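You operate a simulated robot arm through the tools that you are given. There is no shell and no other tool.

You run a simulated robot arm. Do the job below in one go: nothing can be reset, and whatever is moved stays where it is left.

TASK
Hang the roll on chuck 2 at the pressure on its label.
Fine: the roll that stands under chuck 2; set the regulator before you open the valve, lower the rest again; the core must not give way.

It is judged by the outcome, as a careful person would: the job done as asked, and still so three seconds after it is handed in. It fails if anything else is knocked over, pushed out of place, dropped, spilled or broken.

THE ROBOT
A 6-joint arm with a two-finger gripper, fixed in place. Base frame: the origin is on the floor under the middle of its stand, x ahead of it, y to its left, z up. Lengths are in m, angles in degrees, forces in N, time in s.
It reaches about 1.572 m from its shoulder. Its first joint turns from -166.0 to 166.0 degrees. Payload 2.45 kg.
The TCP is the grasp point between the finger pads, 0.02 m short of the fingertips. In the tool frame z runs along the fingers and y along their closing line. The gripper opens to 0.14 m; its body begins 0.168 m behind the TCP.
Orientation is told as [roll, pitch, yaw] about the base's x, y, z axes, in that order, counted from this pose: with the fingers straight down and closing along the base's y, the tool's x points along the base's -x, its y along +y and its z along -z.

THE INTERFACE
- The arm moves only by the tool send_rows. Its argument "moves" is a list that holds one entry, the list of rows, each a list of 7 numbers: the shift along the tool's x, y, z in units of 400 mm (1.0 is 400 mm), then the turn, a rotation vector about the tool's x, y, z in units of 45 degrees (1.0 is 45 degrees), then the finger opening in mm, from 0 to 140. In form: [[[x, y, z, ax, ay, az, claw], ...]]. A call has 1 to 20 rows; each row is the pose to reach, as a shift and turn from the pose commanded when the call began, along the tool's axes at that moment. A call with a number of a shift or a turn outside -1 to 1 is refused whole. A row lasts 0.2 s, in which the tool goes at most 0.05 m and 8.6 degrees; a call with a longer step from one row to the next is refused whole, and so is a gripper value outside its range. Where a pose cannot be reached the arm comes as near as it can. A force on the tool above 40 N (or 10 N above the force at the start of the call, whichever is more), or a blocked arm, ends the call early, and 0.2 s more pass. The fingers move at their own pace (about 0.045 m/s each) and stop on an object; they squeeze with about 34 N. The grip force told is the motor's: it shows also when the fingers shut on nothing. Time passes only in rows, and 0.2 s behind the last, so rows that repeat a pose let the fingers close. The reply holds the time, the measured pose of the TCP, the force on the tool along the base axes, the opening and the grip force, in the units named above and with some noise, with the torque about the TCP (base axes, N m) and any sound that the robot's microphone picked up, and new pictures: "show" is both (left out), scene, wrist or none.
- Cameras (640 x 400 px; columns grow to the right, rows downward): "scene" is fixed at [0.0517, -0.6491, 1.6646]; the picture's right is [0.70, -0.72, 0.00], its down [-0.29, -0.28, -0.91] and it looks along [0.65, 0.64, -0.41] (base axes); focal length 334 px, centre (320, 200). "wrist" rides on the gripper at [0.078, 0.011, -0.209] in the tool frame; the picture's right is [-0.14, 0.99, 0.00], its down [-0.92, -0.13, -0.37] and it looks along [-0.36, -0.05, 0.93] (tool axes); focal length 280 px, centre (320, 200).
- point_at(camera, pixels): for up to 12 pixels [column, row] of the newest picture of that camera ("zoom" is the newest enlarged one), the place [x, y, z] in the base frame of the surface seen there, good to about 0.002 m. No time passes.
- close_up(camera, box): a new picture of the part [left, top, right, bottom] of that camera's present view, enlarged. No time passes.
- close_job(): hands the job in; it is judged then, once.

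Unless the task says otherwise, let go and move clear before handing in.

The tools are called after "Emit:" by a JSON object that holds its "fn" and its "kwargs". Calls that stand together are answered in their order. send_rows: Moves the arm, as the interface text tells. Its arguments: {"type":"object","properties":{"moves":{"type":"array","items":{"type":"array","items":{"type":"array","items":{"type":"number"}}}},"show":{"type":"string","enum":["both","scene","wrist","none"]}},"required":["moves"]} The other tools are called the same way: point_at (camera, pixels) gives the place of the surface under pixels of a picture; close_up (camera, box) takes an enlarged picture of a part of a camera's view; close_job () hands the job in.

At the start:

```text
time_s: 0.0
eef_pos: [0.4817, 0.2976, 1.4216]
orientation: [-0.1, -0.2, 0.1]
wrist_force: [-0.2, -0.1, 0.6]
wrist_torque: [0.0, -0.01, 0.02]
opening: 0.14
grip_force: 0.1
```

scene: 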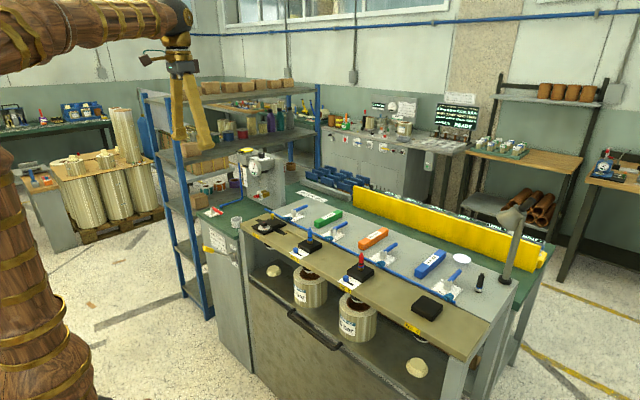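
wrist: 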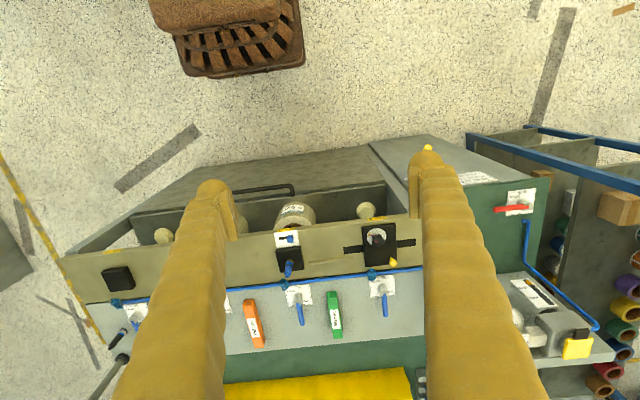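

The scene shows a bench with chucks along a beam (scene pixels around 270-440, 225-310), two rolls at (308,285) and (357,318), and a regulator at about (262,170). I'll take enlarged views before moving.

Emit:
{"fn": "close_up", "kwargs": {"camera": "scene", "box": [180, 140, 340, 240]}}

Emit:
{"fn": "close_up", "kwargs": {"camera": "scene", "box": [240, 200, 400, 300]}}

Emit:
{"fn": "close_up", "kwargs": {"camera": "scene", "box": [240, 250, 400, 350]}}

Emit:
{"fn": "close_up", "kwargs": {"camera": "wrist", "box": [200, 180, 440, 330]}}

```text
4.00 times, centred on (260, 190) of scene
```

zoom: 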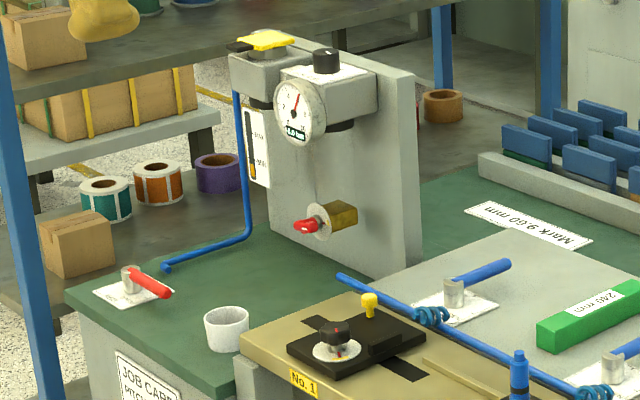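

```text
4.00 times, centred on (320, 250) of scene
```

zoom: 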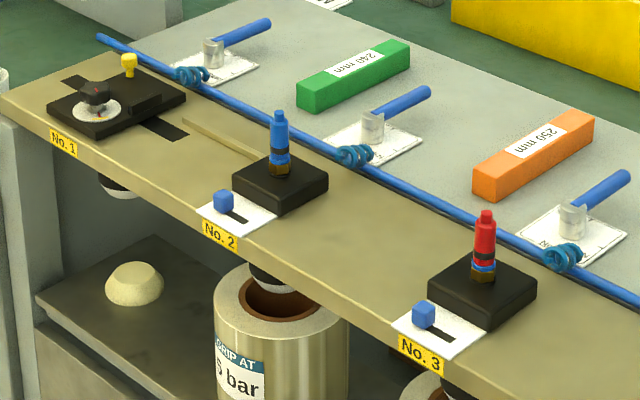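

```text
4.00 times, centred on (320, 300) of scene
```

zoom: 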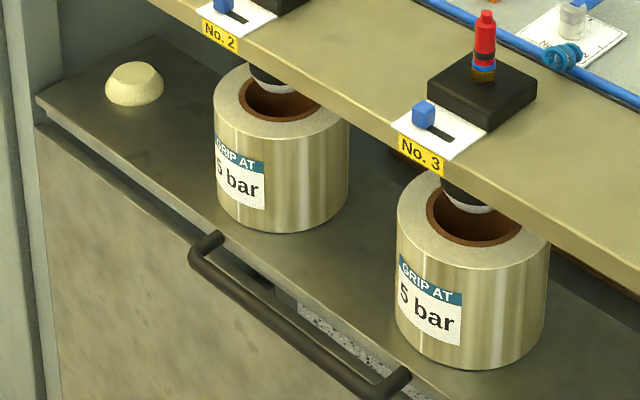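

```text
2.67 times, centred on (320, 255) of wrist
```

zoom: 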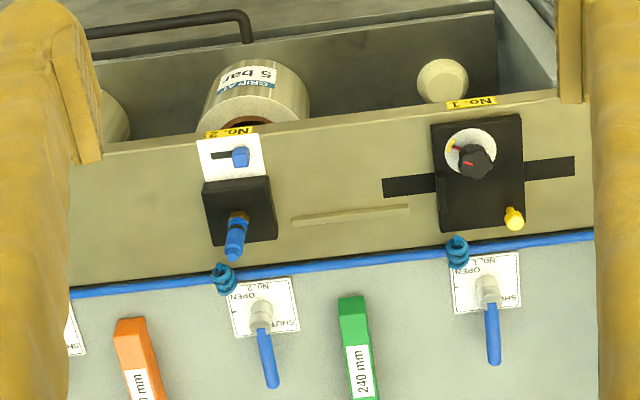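

The label on the roll under No. 2 reads "... 5 bar" partly turned away; I need to read it fully. I'll zoom in further on the labels, gauge, and handle.

Emit:
{"fn": "close_up", "kwargs": {"camera": "scene", "box": [286, 280, 318, 300]}}

Emit:
{"fn": "close_up", "kwargs": {"camera": "scene", "box": [235, 145, 283, 175]}}

Emit:
{"fn": "close_up", "kwargs": {"camera": "scene", "box": [190, 195, 262, 240]}}

Emit:
{"fn": "close_up", "kwargs": {"camera": "wrist", "box": [270, 190, 334, 230]}}

Emit:
{"fn": "close_up", "kwargs": {"camera": "wrist", "box": [440, 160, 600, 260]}}

Emit:
{"fn": "close_up", "kwargs": {"camera": "wrist", "box": [480, 260, 640, 360]}}

```text
16.00 times, centred on (302, 290) of scene
```

zoom: 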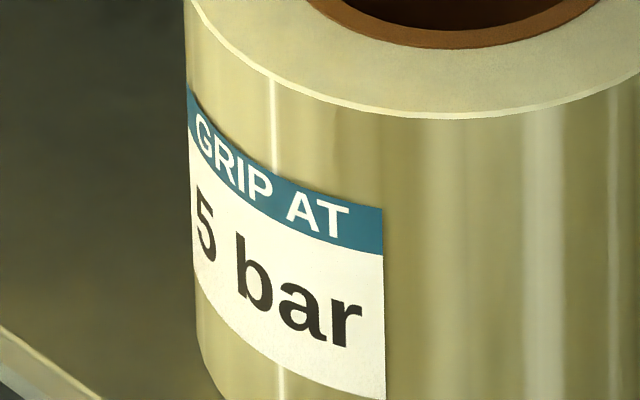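

```text
13.33 times, centred on (259, 160) of scene
```

zoom: 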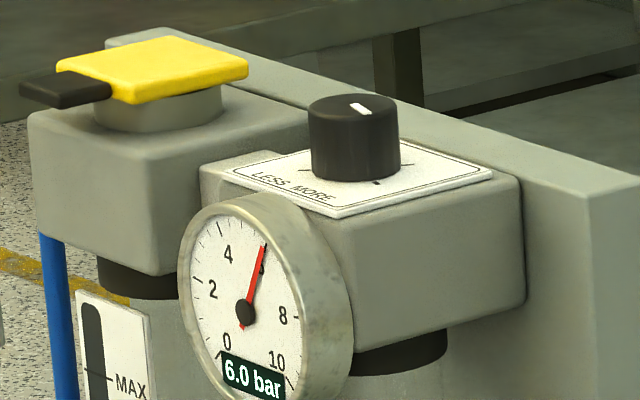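

```text
8.89 times, centred on (226, 218) of scene
```

zoom: 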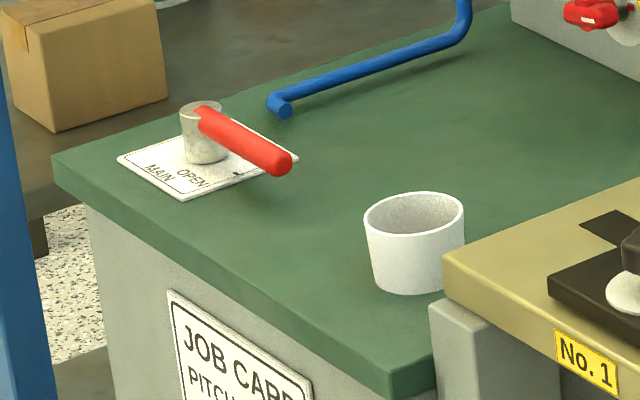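

```text
10.00 times, centred on (302, 210) of wrist
```

zoom: 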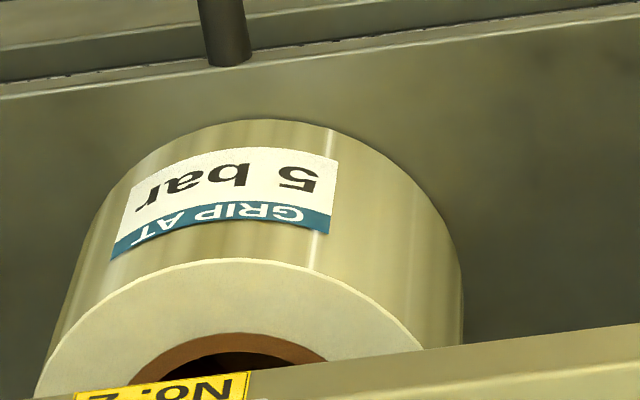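

```text
4.00 times, centred on (520, 210) of wrist
```

zoom: 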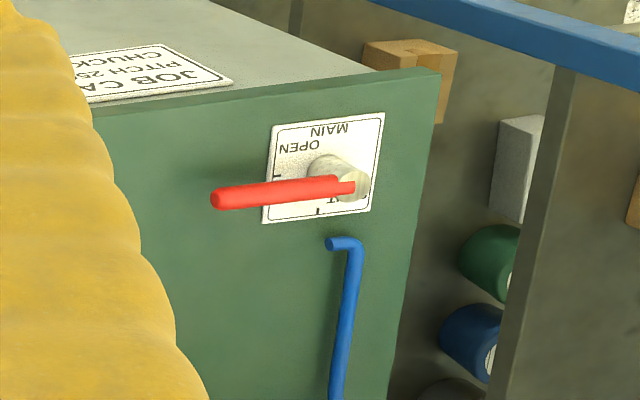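

```text
4.00 times, centred on (560, 310) of wrist
```

zoom: 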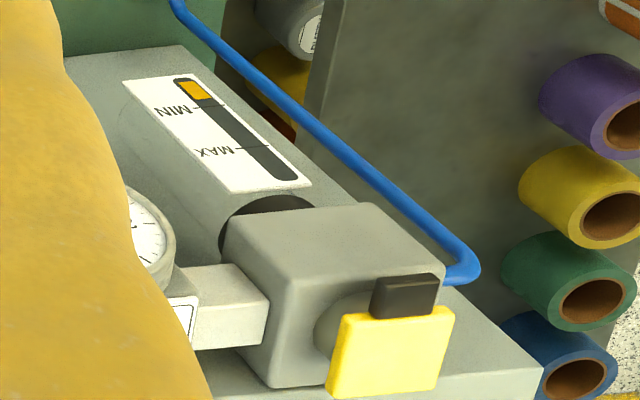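

The label reads "5 bar" and the gauge reads 6.0 bar at (259,165), with LESS/MORE marked by the knob. Next I read the job card, the main valve, the plates near chuck 2 and its valve.

Emit:
{"fn": "close_up", "kwargs": {"camera": "scene", "box": [200, 225, 248, 255]}}

Emit:
{"fn": "close_up", "kwargs": {"camera": "scene", "box": [284, 225, 332, 255]}}

Emit:
{"fn": "close_up", "kwargs": {"camera": "scene", "box": [320, 218, 352, 238]}}

Emit:
{"fn": "close_up", "kwargs": {"camera": "wrist", "box": [264, 225, 328, 265]}}

Emit:
{"fn": "close_up", "kwargs": {"camera": "wrist", "box": [270, 275, 334, 315]}}

Emit:
{"fn": "close_up", "kwargs": {"camera": "wrist", "box": [440, 165, 504, 205]}}

Emit:
{"fn": "close_up", "kwargs": {"camera": "wrist", "box": [480, 170, 560, 220]}}

Emit:
{"fn": "close_up", "kwargs": {"camera": "scene", "box": [250, 300, 410, 400]}}

```text
13.33 times, centred on (224, 240) of scene
```

zoom: 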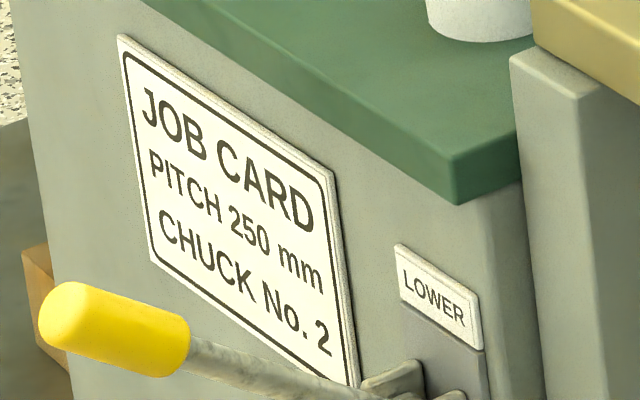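

```text
13.33 times, centred on (308, 240) of scene
```

zoom: 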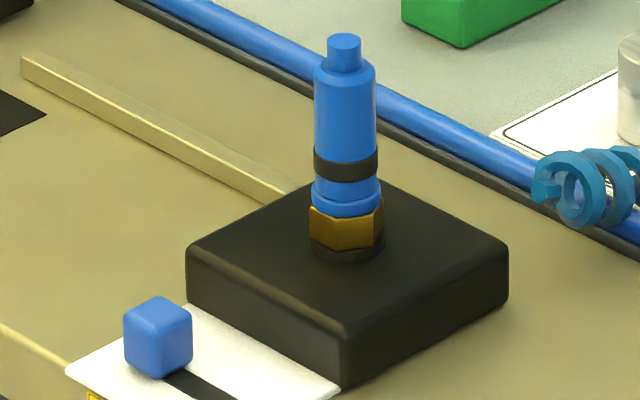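

```text
16.00 times, centred on (336, 228) of scene
```

zoom: 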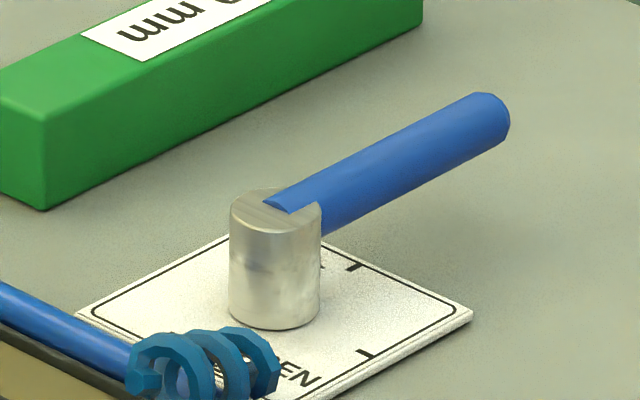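

```text
10.00 times, centred on (296, 245) of wrist
```

zoom: 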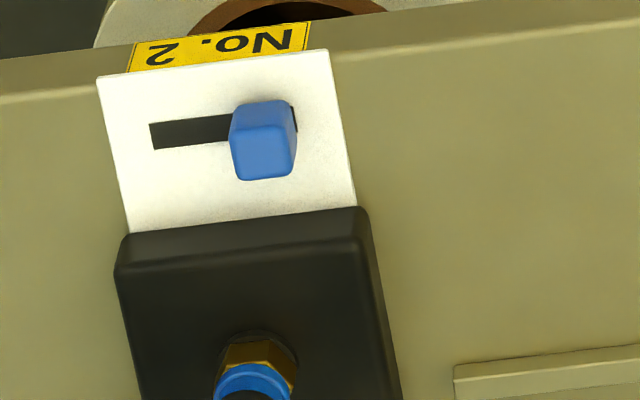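

```text
10.00 times, centred on (302, 295) of wrist
```

zoom: 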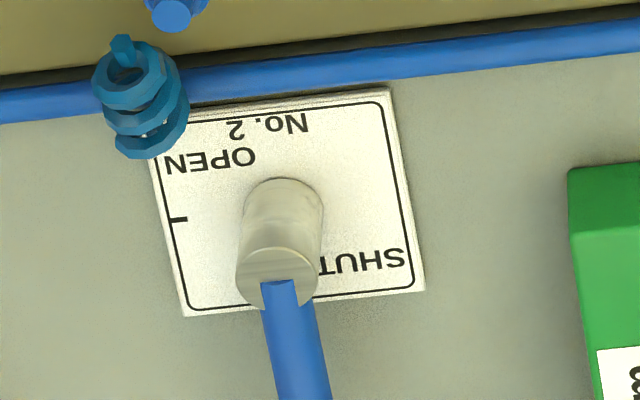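

```text
10.00 times, centred on (472, 185) of wrist
```

zoom: 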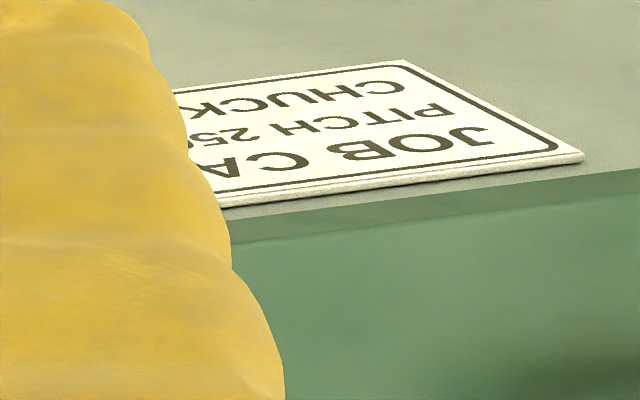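

```text
8.00 times, centred on (520, 195) of wrist
```

zoom: 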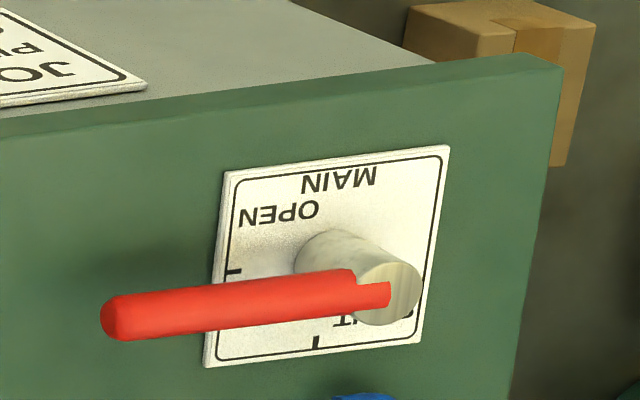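

```text
4.00 times, centred on (330, 350) of scene
```

zoom: 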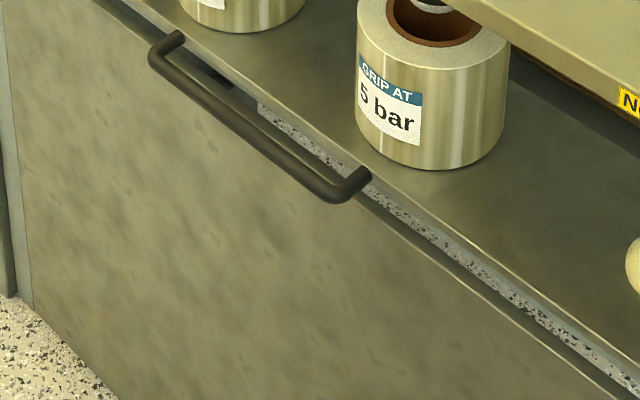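

A yellow-handled lever with a "LOWER" plate stands at the cabinet front (scene 205-225, 250). I'll look at that, the gauge panel plug, and the other chuck items.

Emit:
{"fn": "close_up", "kwargs": {"camera": "scene", "box": [190, 230, 270, 280]}}

Emit:
{"fn": "close_up", "kwargs": {"camera": "scene", "box": [250, 215, 290, 240]}}

Emit:
{"fn": "close_up", "kwargs": {"camera": "scene", "box": [240, 170, 272, 210]}}

Emit:
{"fn": "close_up", "kwargs": {"camera": "scene", "box": [400, 230, 528, 310]}}

Emit:
{"fn": "close_up", "kwargs": {"camera": "scene", "box": [280, 160, 440, 260]}}

Emit:
{"fn": "point_at", "kwargs": {"camera": "scene", "pixels": [[206, 249], [222, 253], [261, 153], [259, 164], [337, 226], [358, 217], [308, 240], [302, 251], [308, 268], [216, 210], [230, 218], [280, 316]]}}

```text
8.00 times, centred on (230, 255) of scene
```

zoom: 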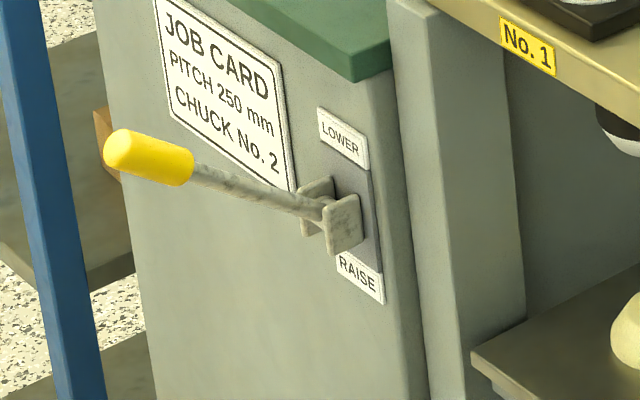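

```text
16.00 times, centred on (270, 228) of scene
```

zoom: 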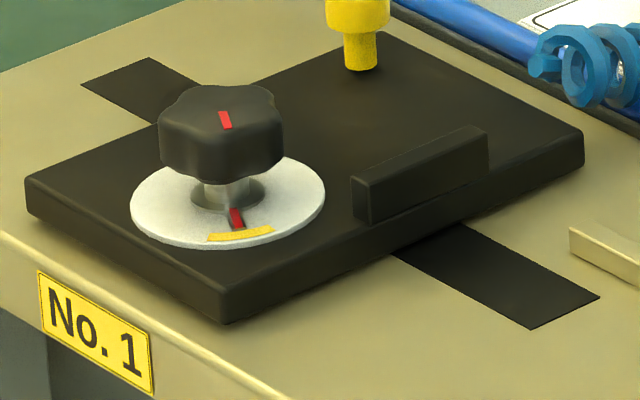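

```text
10.00 times, centred on (256, 190) of scene
```

zoom: 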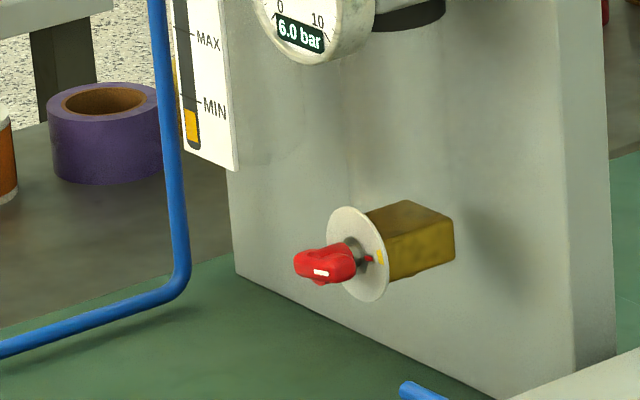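

```text
5.00 times, centred on (464, 270) of scene
```

zoom: 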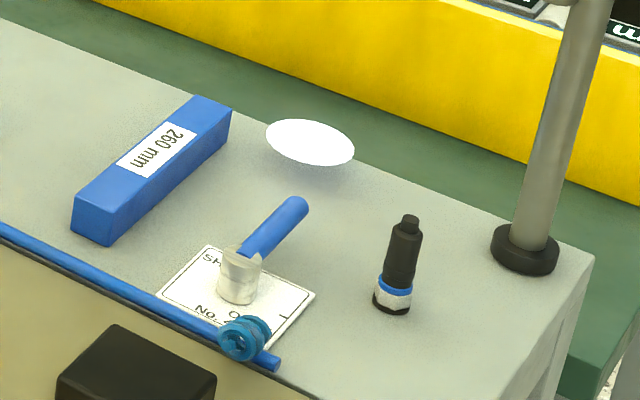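

```text
4.00 times, centred on (360, 210) of scene
```

zoom: 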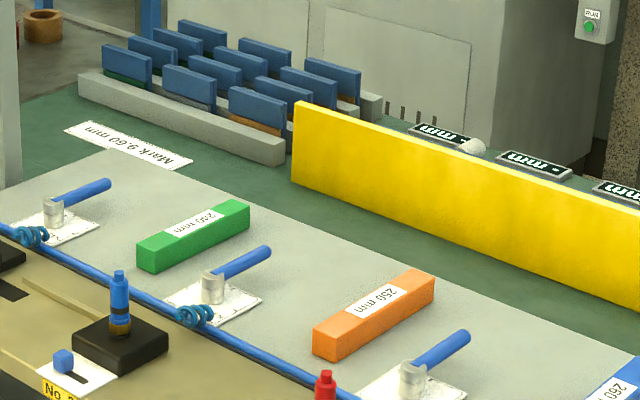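

```text
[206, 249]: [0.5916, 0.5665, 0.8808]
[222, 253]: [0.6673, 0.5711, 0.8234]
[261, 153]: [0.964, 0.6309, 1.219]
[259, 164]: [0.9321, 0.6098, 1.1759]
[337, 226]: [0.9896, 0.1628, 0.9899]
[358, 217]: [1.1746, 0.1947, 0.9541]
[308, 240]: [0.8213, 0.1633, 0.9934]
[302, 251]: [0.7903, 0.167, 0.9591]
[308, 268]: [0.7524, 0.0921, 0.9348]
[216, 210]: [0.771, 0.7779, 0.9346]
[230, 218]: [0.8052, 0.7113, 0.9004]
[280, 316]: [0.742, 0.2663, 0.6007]
```

The lever on the cabinet has LOWER above and RAISE below, and it is currently up (LOWER). The gauge shows 6.0 bar and must come to 5.0. I'll get precise positions of the regulator knob first.

Emit:
{"fn": "close_up", "kwargs": {"camera": "scene", "box": [245, 145, 277, 165]}}

Emit:
{"fn": "point_at", "kwargs": {"camera": "zoom", "pixels": [[340, 65], [275, 65], [400, 70], [330, 180], [340, 40], [440, 170], [200, 150], [130, 60], [60, 75], [340, 220]]}}

```text
16.00 times, centred on (261, 155) of scene
```

zoom: 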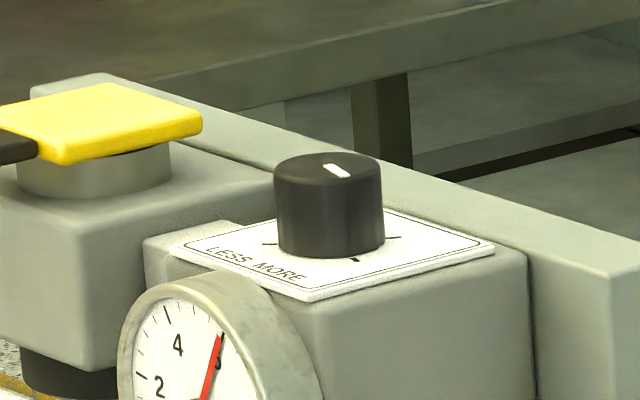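

```text
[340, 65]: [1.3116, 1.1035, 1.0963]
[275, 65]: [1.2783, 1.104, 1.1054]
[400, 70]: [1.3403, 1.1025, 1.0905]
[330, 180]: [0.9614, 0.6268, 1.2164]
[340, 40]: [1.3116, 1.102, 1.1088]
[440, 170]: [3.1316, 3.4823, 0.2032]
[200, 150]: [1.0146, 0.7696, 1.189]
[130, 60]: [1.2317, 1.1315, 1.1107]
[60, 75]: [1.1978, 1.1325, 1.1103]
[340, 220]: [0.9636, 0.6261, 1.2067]
```

The knob in the new zoom spans (275–385, 150–258). I'll point at its top, sides and the plate.

Emit:
{"fn": "point_at", "kwargs": {"camera": "zoom", "pixels": [[328, 165], [285, 165], [375, 168], [325, 155], [325, 180], [338, 172], [330, 250], [355, 262], [480, 248], [310, 295], [190, 245], [405, 215]]}}

Emit:
{"fn": "close_up", "kwargs": {"camera": "scene", "box": [240, 140, 304, 180]}}

```text
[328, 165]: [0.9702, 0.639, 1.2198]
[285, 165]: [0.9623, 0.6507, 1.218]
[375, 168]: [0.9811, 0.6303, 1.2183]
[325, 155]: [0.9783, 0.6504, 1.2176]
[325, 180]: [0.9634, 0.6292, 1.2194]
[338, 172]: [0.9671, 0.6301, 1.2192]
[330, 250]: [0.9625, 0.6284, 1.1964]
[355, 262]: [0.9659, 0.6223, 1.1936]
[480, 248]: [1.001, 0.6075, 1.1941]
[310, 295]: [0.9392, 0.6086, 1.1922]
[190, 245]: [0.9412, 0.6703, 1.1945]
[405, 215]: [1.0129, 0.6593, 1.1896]
```

```text
10.00 times, centred on (272, 160) of scene
```

zoom: 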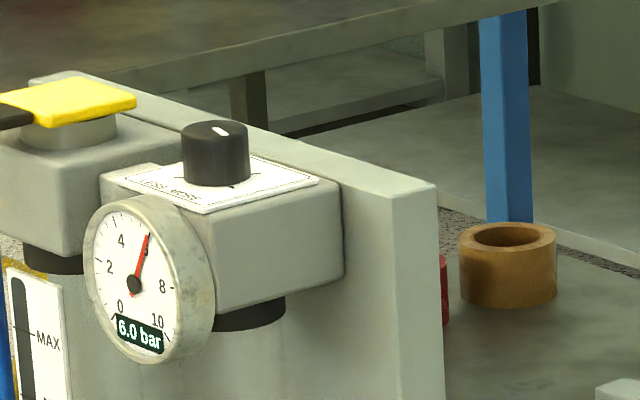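

The knob centre is about (0.971, 0.640), its top at z 1.2195 and the plate at z 1.194. Before moving I check the clearances of the shelf unit, lubricator lid and backboard.

Emit:
{"fn": "point_at", "kwargs": {"camera": "scene", "pixels": [[155, 100], [200, 100], [290, 90], [316, 120], [185, 170], [205, 300], [240, 152], [248, 148], [285, 165], [250, 152], [275, 160], [300, 135]]}}

Emit:
{"fn": "close_up", "kwargs": {"camera": "scene", "box": [130, 60, 290, 160]}}

```text
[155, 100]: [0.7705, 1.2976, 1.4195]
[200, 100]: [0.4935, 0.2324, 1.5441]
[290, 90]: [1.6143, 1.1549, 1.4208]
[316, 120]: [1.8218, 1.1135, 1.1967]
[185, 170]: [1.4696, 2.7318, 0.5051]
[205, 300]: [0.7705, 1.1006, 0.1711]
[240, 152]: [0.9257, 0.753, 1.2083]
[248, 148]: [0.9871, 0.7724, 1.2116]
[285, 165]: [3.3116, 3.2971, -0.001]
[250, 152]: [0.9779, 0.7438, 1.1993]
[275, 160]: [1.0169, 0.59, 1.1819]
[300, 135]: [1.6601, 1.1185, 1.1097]
```

```text
4.00 times, centred on (210, 110) of scene
```

zoom: 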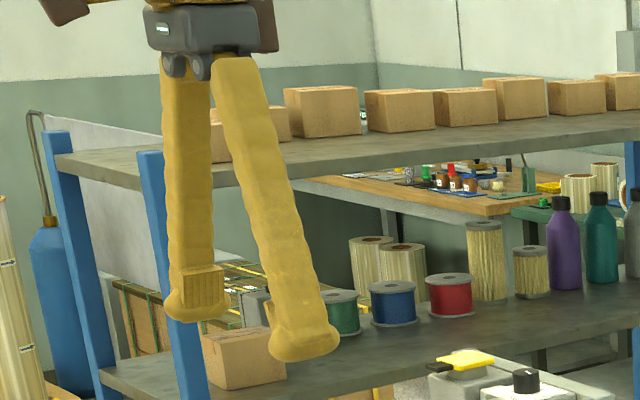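

Shelf unit begins at y≈1.10, so the space above the regulator is clear; the backboard starts at x≈1.017 and the lubricator is at y≥0.74. I move the gripper to a viewing point before the regulator.

Emit:
{"fn": "send_rows", "kwargs": {"moves": [[[-0.075, 0.0775, 0, 0, 0, 0, 90], [-0.15, 0.155, 0, 0, 0, 0, 90], [-0.225, 0.2325, 0, 0, 0, 0, 90], [-0.3, 0.31, 0, 0, 0, 0, 90], [-0.375, 0.3875, 0, 0, 0, 0, 90], [-0.45, 0.465, 0, 0, 0, 0, 90], [-0.525, 0.5425, 0, 0, 0, 0, 90], [-0.6, 0.62, 0, 0, 0, 0, 90], [-0.675, 0.6975, 0, 0, 0, 0, 90], [-0.75, 0.775, 0, 0, 0, 0, 90], [-0.75, 0.775, 0, 0, 0, 0, 90]]]}}

```text
time_s: 2.4
eef_pos: [0.7701, 0.5991, 1.4057]
orientation: [0.3, -0.3, 0.0]
wrist_force: [-0.5, 0.2, -0.5]
wrist_torque: [-0.01, 0.0, -0.03]
opening: 0.0902
grip_force: 0.0
out of reach, approached as far as the arm can: row 10, 11
```

scene: 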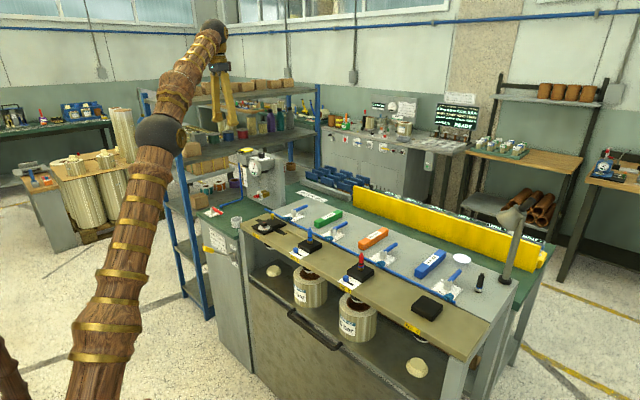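
wrist: 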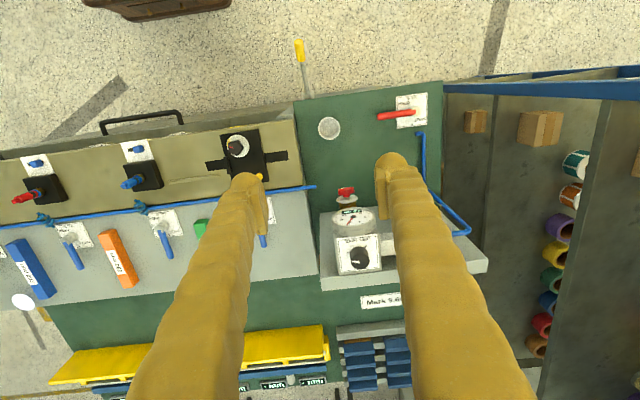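

Fingers-down at that height is slightly past the arm's reach (stopped at r≈0.976 m, z 1.406), so I will need to tilt the tool forward to reach the knob. The wrist view now shows the regulator at (357,235); I enlarge it first.

Emit:
{"fn": "close_up", "kwargs": {"camera": "wrist", "box": [300, 170, 412, 240]}}

Emit:
{"fn": "close_up", "kwargs": {"camera": "wrist", "box": [310, 220, 406, 280]}}

Emit:
{"fn": "point_at", "kwargs": {"camera": "zoom", "pixels": [[330, 230], [390, 240], [280, 240], [335, 190], [335, 280], [250, 90], [380, 80], [200, 140], [480, 300], [190, 320], [330, 350], [540, 350]]}}

Emit:
{"fn": "close_up", "kwargs": {"camera": "wrist", "box": [110, 130, 270, 230]}}

Emit:
{"fn": "close_up", "kwargs": {"camera": "wrist", "box": [260, 30, 452, 150]}}

```text
5.71 times, centred on (356, 205) of wrist
```

zoom: 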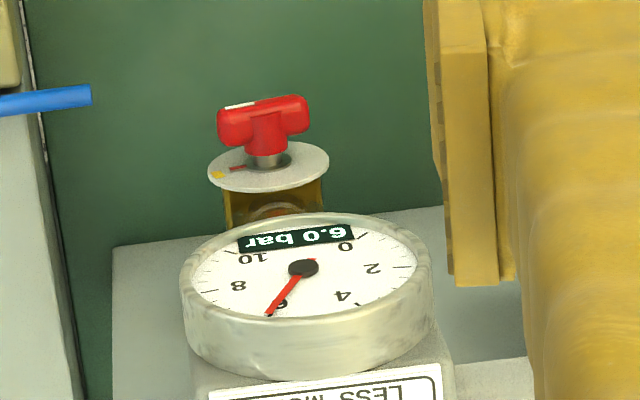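

```text
6.67 times, centred on (358, 250) of wrist
```

zoom: 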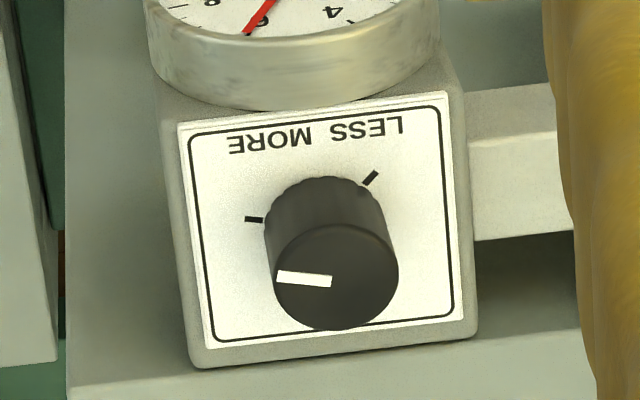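

```text
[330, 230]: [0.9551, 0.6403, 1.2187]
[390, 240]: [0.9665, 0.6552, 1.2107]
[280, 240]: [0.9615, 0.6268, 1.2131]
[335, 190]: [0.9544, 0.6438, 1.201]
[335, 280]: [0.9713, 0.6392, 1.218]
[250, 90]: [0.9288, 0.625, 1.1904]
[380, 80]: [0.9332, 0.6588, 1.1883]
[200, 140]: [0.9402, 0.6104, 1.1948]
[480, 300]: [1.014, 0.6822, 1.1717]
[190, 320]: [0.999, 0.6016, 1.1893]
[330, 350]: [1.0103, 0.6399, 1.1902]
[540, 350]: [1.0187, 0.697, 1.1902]
```

```text
4.00 times, centred on (190, 180) of wrist
```

zoom: 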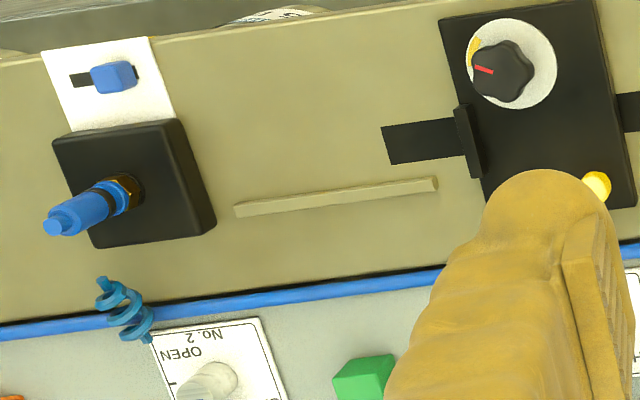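

```text
3.33 times, centred on (356, 90) of wrist
```

zoom: 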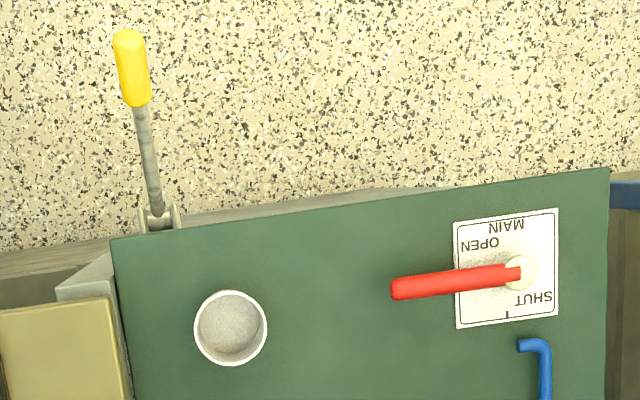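

The knob mark points to −y and the knob centre is about (0.971, 0.640). I tilt the tool 20° forward while approaching a point in front of and above the knob.

Emit:
{"fn": "send_rows", "kwargs": {"moves": [[[-0.06, 0.015, 0.045, 0, -0.074, 0, 70], [-0.12, 0.03, 0.09, 0, -0.148, 0, 70], [-0.18, 0.045, 0.135, 0, -0.222, 0, 70], [-0.24, 0.06, 0.18, 0, -0.296, 0, 70], [-0.3, 0.075, 0.225, 0, -0.37, 0, 70], [-0.36, 0.0875, 0.275, 0, -0.444, 0, 70], [-0.36, 0.0875, 0.275, 0, -0.444, 0, 70]]]}}

```text
time_s: 4.0
eef_pos: [0.9142, 0.6343, 1.2968]
orientation: [0.0, -20.1, 0.0]
wrist_force: [-0.4, -0.5, 0.2]
wrist_torque: [-0.03, 0.02, -0.01]
opening: 0.07
grip_force: 0.1
```

scene: 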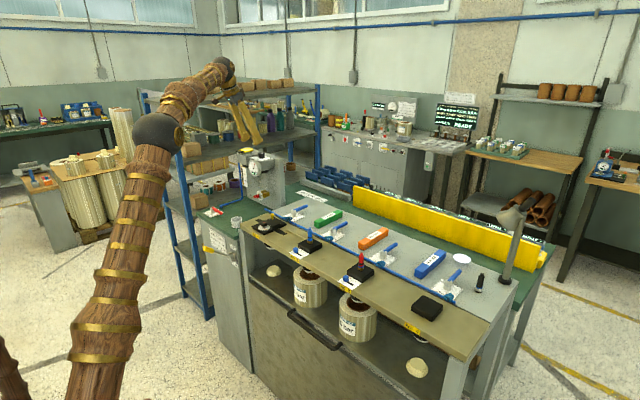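
wrist: 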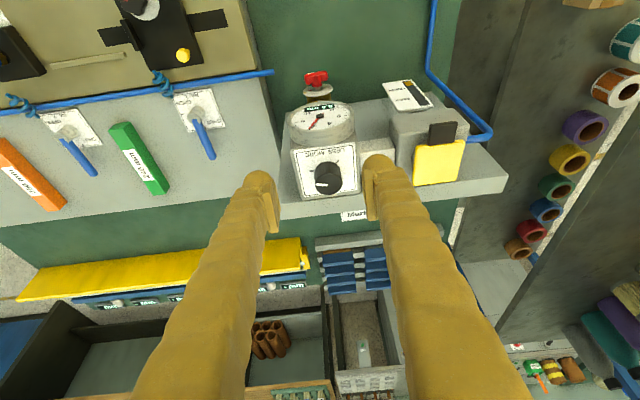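

The arm reached (0.914, 0.634, 1.297) with a −20° pitch and the knob shows at (326,178) between the fingertips. I go to a pre-grasp pose 0.06 m short of the knob along the finger direction.

Emit:
{"fn": "send_rows", "kwargs": {"moves": [[[-0.035, 0.0072, 0.037, 0, 0, 0, 70], [-0.0695, 0.0143, 0.0743, 0, 0, 0, 70], [-0.0695, 0.0143, 0.0743, 0, 0, 0, 70]]]}}

```text
time_s: 4.8
eef_pos: [0.951, 0.6399, 1.2781]
orientation: [-0.1, -20.1, 0.1]
wrist_force: [-0.3, -0.3, -0.5]
wrist_torque: [-0.01, 0.03, 0.03]
opening: 0.07
grip_force: 0.0
```

scene: 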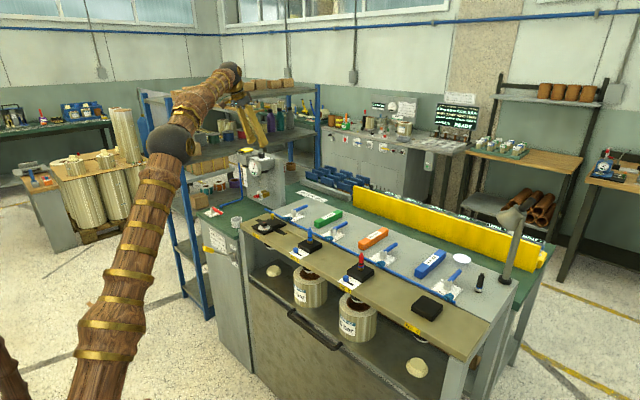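
wrist: 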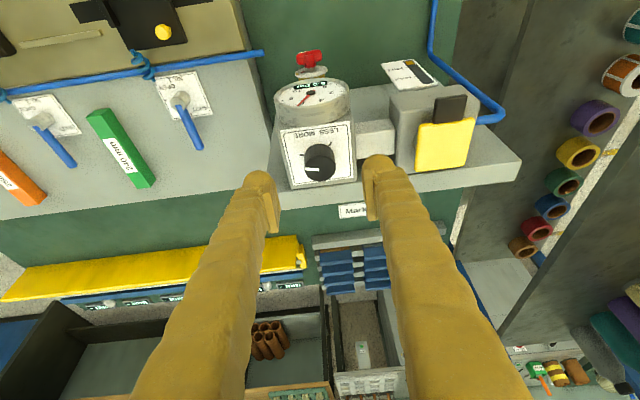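

The knob (321,162) is centred between the fingers. I descend 0.06 m along the tool axis with the fingers at 56 mm.

Emit:
{"fn": "send_rows", "kwargs": {"moves": [[[0, 0, 0.05, 0, 0, 0, 56], [0, 0, 0.1, 0, 0, 0, 56], [0, 0, 0.13, 0, 0, 0, 56], [0, 0, 0.15, 0, 0, 0, 56], [0, 0, 0.15, 0, 0, 0, 56]]]}}

Emit:
{"fn": "close_up", "kwargs": {"camera": "scene", "box": [225, 130, 305, 180]}}

Emit:
{"fn": "close_up", "kwargs": {"camera": "wrist", "box": [240, 100, 400, 200]}}

```text
time_s: 6.0
eef_pos: [0.9709, 0.6399, 1.2223]
orientation: [0.0, -20.2, 0.1]
wrist_force: [0.2, -0.1, -0.2]
wrist_torque: [-0.03, -0.01, 0.01]
opening: 0.056
grip_force: 0.2
```

scene: 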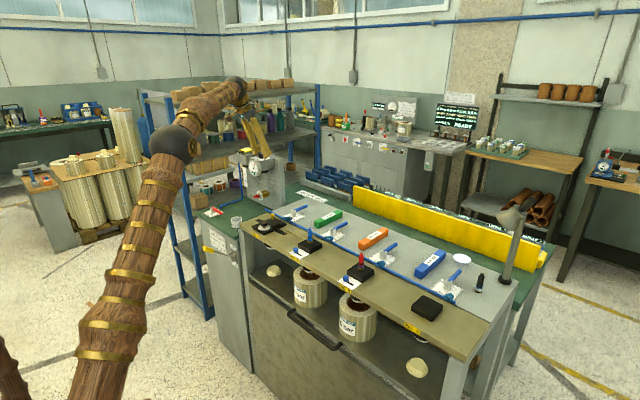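
wrist: 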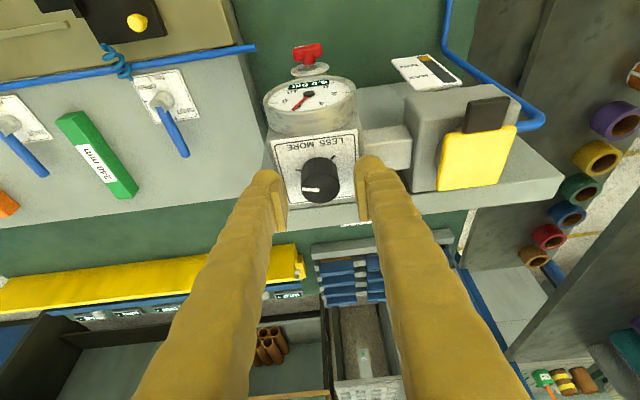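

```text
8.00 times, centred on (265, 155) of scene
```

zoom: 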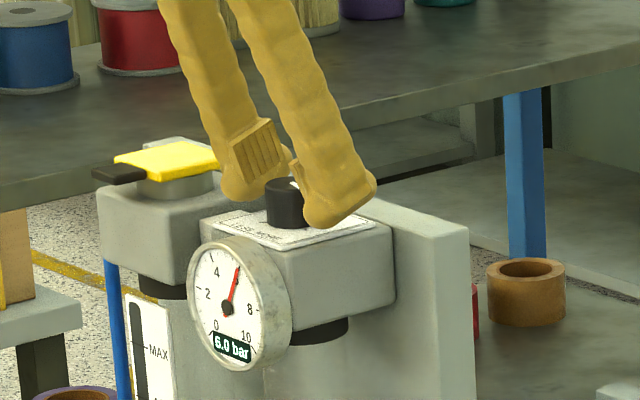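

```text
4.00 times, centred on (320, 150) of wrist
```

zoom: 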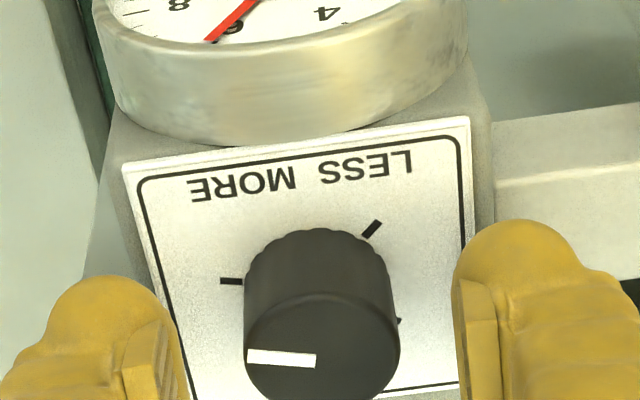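

The fingers stand either side of the knob and clear of the gauge. I close them on the knob.

Emit:
{"fn": "send_rows", "kwargs": {"moves": [[[0, 0, 0, 0, 0, 0, 20], [0, 0, 0, 0, 0, 0, 20], [0, 0, 0, 0, 0, 0, 20], [0, 0, 0, 0, 0, 0, 20]]]}}

Emit:
{"fn": "close_up", "kwargs": {"camera": "scene", "box": [225, 130, 305, 180]}}

```text
time_s: 7.0
eef_pos: [0.9717, 0.6411, 1.2218]
orientation: [0.0, -20.1, 0.1]
wrist_force: [1.1, 16.5, 1.1]
wrist_torque: [0.22, -0.01, 0.0]
opening: 0.0306
grip_force: 44.8
```

scene: 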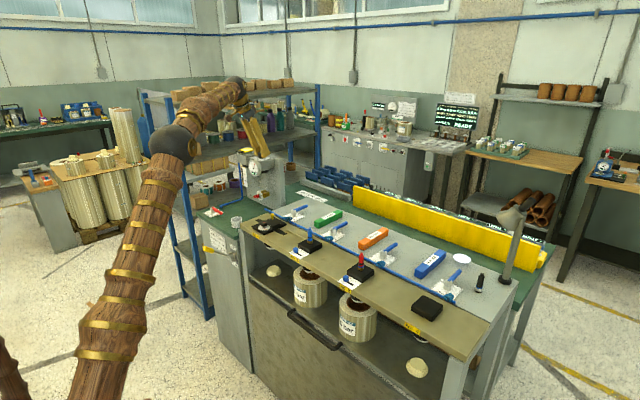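
wrist: 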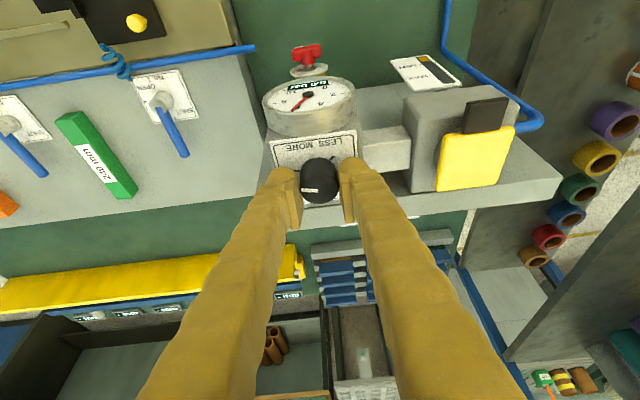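

```text
8.00 times, centred on (265, 155) of scene
```

zoom: 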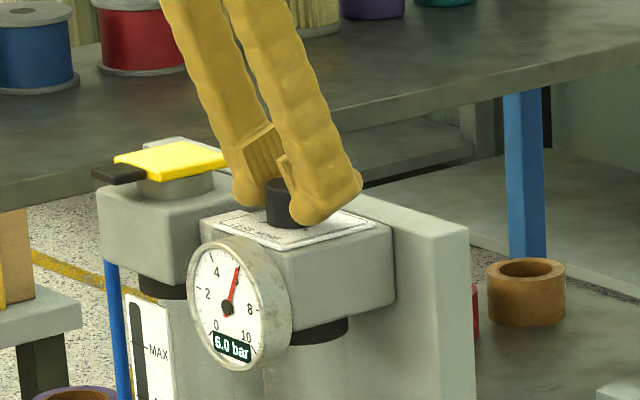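

The fingers hold the knob (opening 30.6 mm), with 16 N in +y meaning the centre is about 1 mm further to +y. I shift by that and test a small 8° counter-clockwise turn about the vertical.

Emit:
{"fn": "send_rows", "kwargs": {"moves": [[[0, 0.0035, 0, 0, 0, 0, 20], [0, 0.0035, 0, -0.0304, 0, -0.0836, 20], [0, 0.0035, 0, -0.0608, 0, -0.1671, 20], [0, 0.0035, 0, -0.0608, 0, -0.1671, 20]]]}}

Emit:
{"fn": "close_up", "kwargs": {"camera": "scene", "box": [235, 145, 283, 175]}}

Emit:
{"fn": "close_up", "kwargs": {"camera": "wrist", "box": [250, 60, 410, 210]}}

```text
time_s: 8.0
eef_pos: [0.9711, 0.6406, 1.2224]
orientation: [0.0, -20.0, 8.0]
wrist_force: [-17.1, -5.5, 1.1]
wrist_torque: [-0.02, 0.33, 0.0]
opening: 0.0305
grip_force: 45.2
```

scene: 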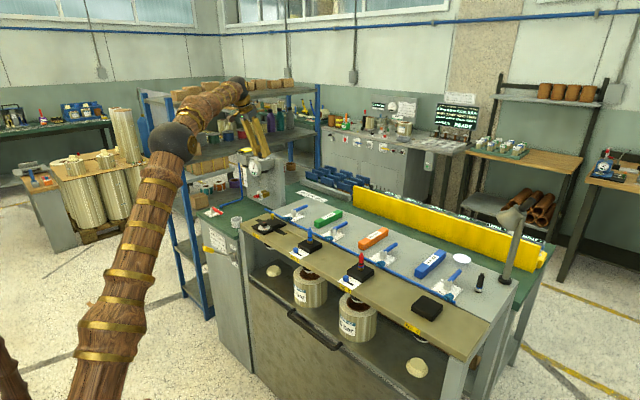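
wrist: 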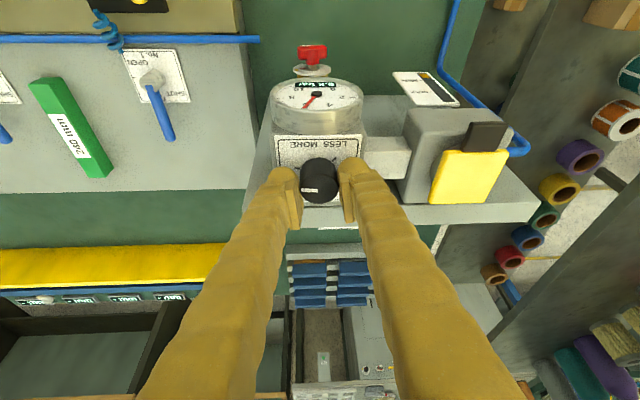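

```text
13.33 times, centred on (259, 160) of scene
```

zoom: 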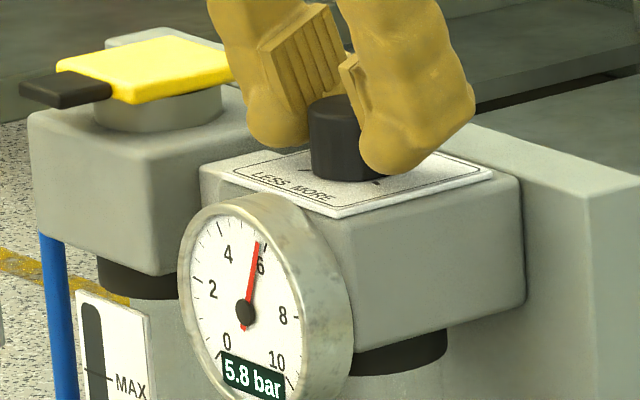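

```text
2.67 times, centred on (330, 135) of wrist
```

zoom: 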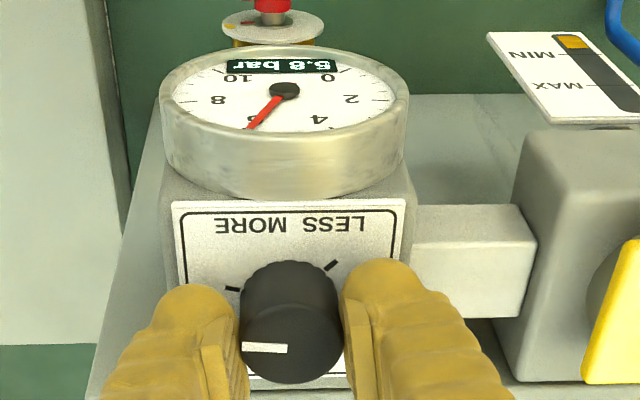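

Counter-clockwise lowers the pressure: 8° took it from 6.0 to 5.8 bar. I turn on another 16°, easing 1 mm in −x to relieve the side force.

Emit:
{"fn": "send_rows", "kwargs": {"moves": [[[0.0028, 0, -0.001, -0.0405, 0, -0.1114, 20], [0.0028, 0, -0.001, -0.0811, 0, -0.2229, 20], [0.0028, 0, -0.001, -0.1216, 0, -0.3343, 20], [0.0028, 0, -0.001, -0.1216, 0, -0.3343, 20]]]}}

Emit:
{"fn": "close_up", "kwargs": {"camera": "scene", "box": [235, 145, 283, 175]}}

Emit:
{"fn": "close_up", "kwargs": {"camera": "wrist", "box": [250, 60, 410, 210]}}

```text
time_s: 9.0
eef_pos: [0.9706, 0.6413, 1.2216]
orientation: [0.0, -20.2, 24.0]
wrist_force: [18.3, 14.7, 5.8]
wrist_torque: [0.23, -0.42, 0.01]
opening: 0.03
grip_force: 45.0
```

scene: 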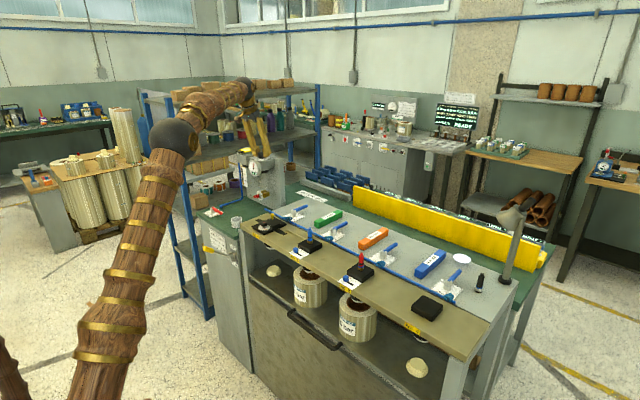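
wrist: 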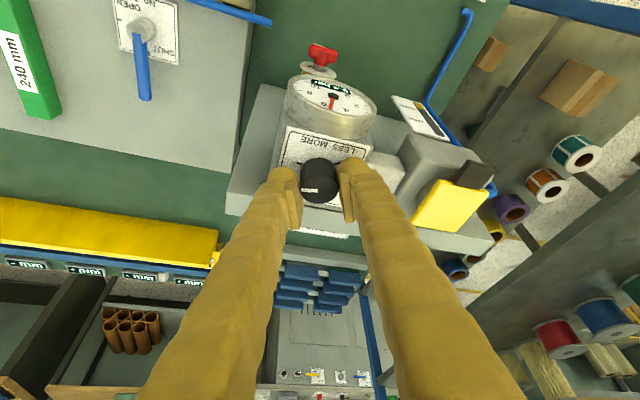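

```text
13.33 times, centred on (259, 160) of scene
```

zoom: 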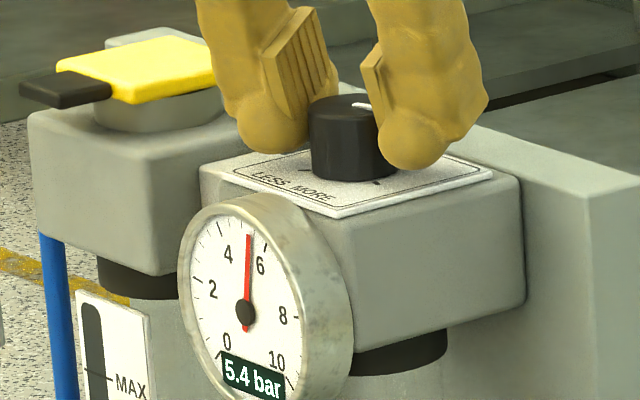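

```text
2.67 times, centred on (330, 135) of wrist
```

zoom: 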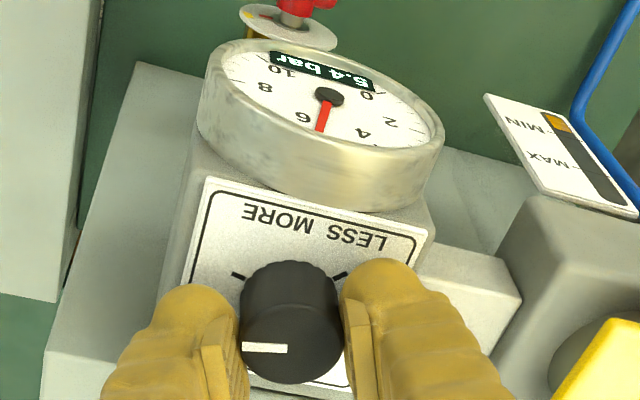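

24° in total gave 5.4 bar, so the rate is 40° per bar; another 16° should give 5.0. I make that turn with a small relief of the side force.

Emit:
{"fn": "send_rows", "kwargs": {"moves": [[[-0.002, 0, 0, -0.0405, 0, -0.1114, 20], [-0.002, 0, 0, -0.0811, 0, -0.2229, 20], [-0.002, 0, 0, -0.1216, 0, -0.3343, 20], [-0.002, 0, 0, -0.1216, 0, -0.3343, 20]]]}}

Emit:
{"fn": "close_up", "kwargs": {"camera": "scene", "box": [235, 145, 283, 175]}}

Emit:
{"fn": "close_up", "kwargs": {"camera": "wrist", "box": [290, 60, 386, 120]}}

```text
time_s: 10.0
eef_pos: [0.97, 0.6406, 1.2231]
orientation: [0.0, -20.0, 40.1]
wrist_force: [0.1, 6.3, 5.2]
wrist_torque: [0.12, 0.04, 0.0]
opening: 0.0304
grip_force: 45.0
```

scene: 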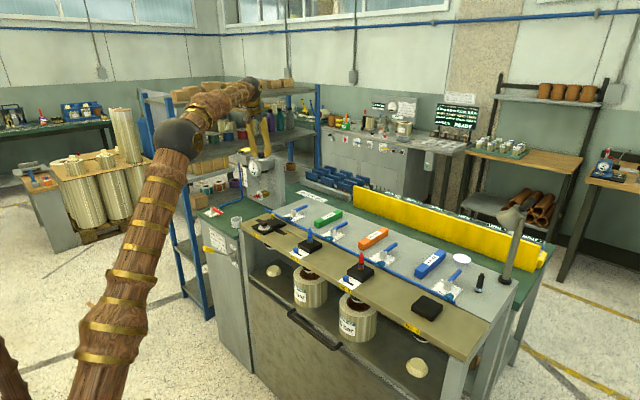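
wrist: 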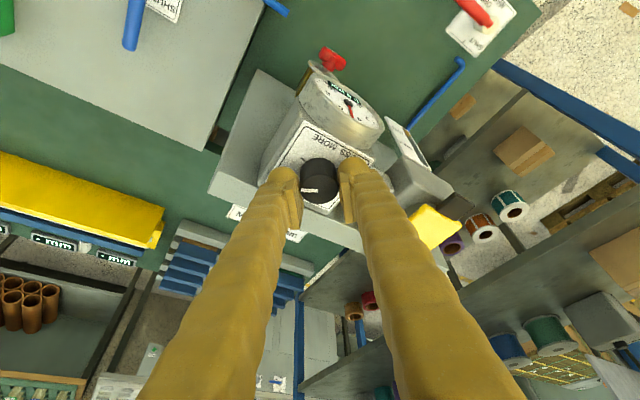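

```text
13.33 times, centred on (259, 160) of scene
```

zoom: 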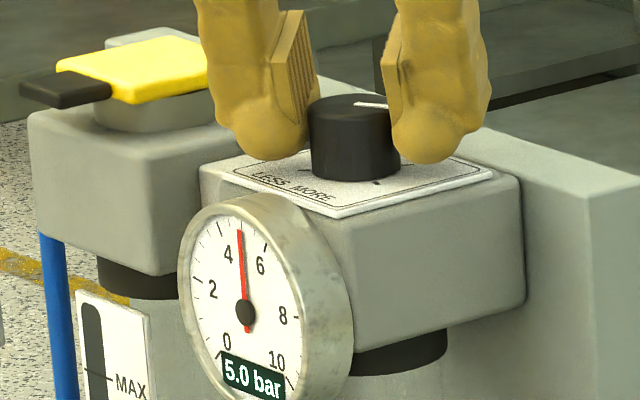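

```text
6.67 times, centred on (338, 90) of wrist
```

zoom: 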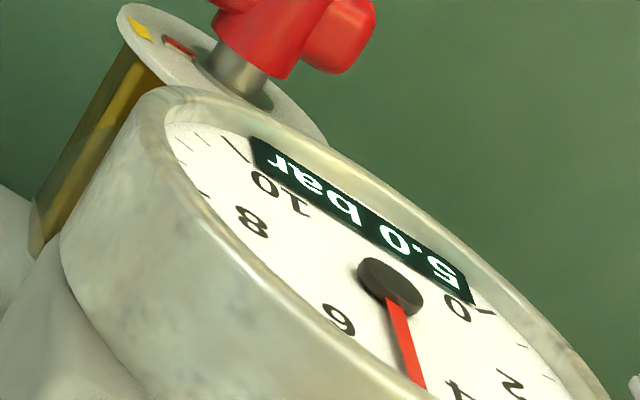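

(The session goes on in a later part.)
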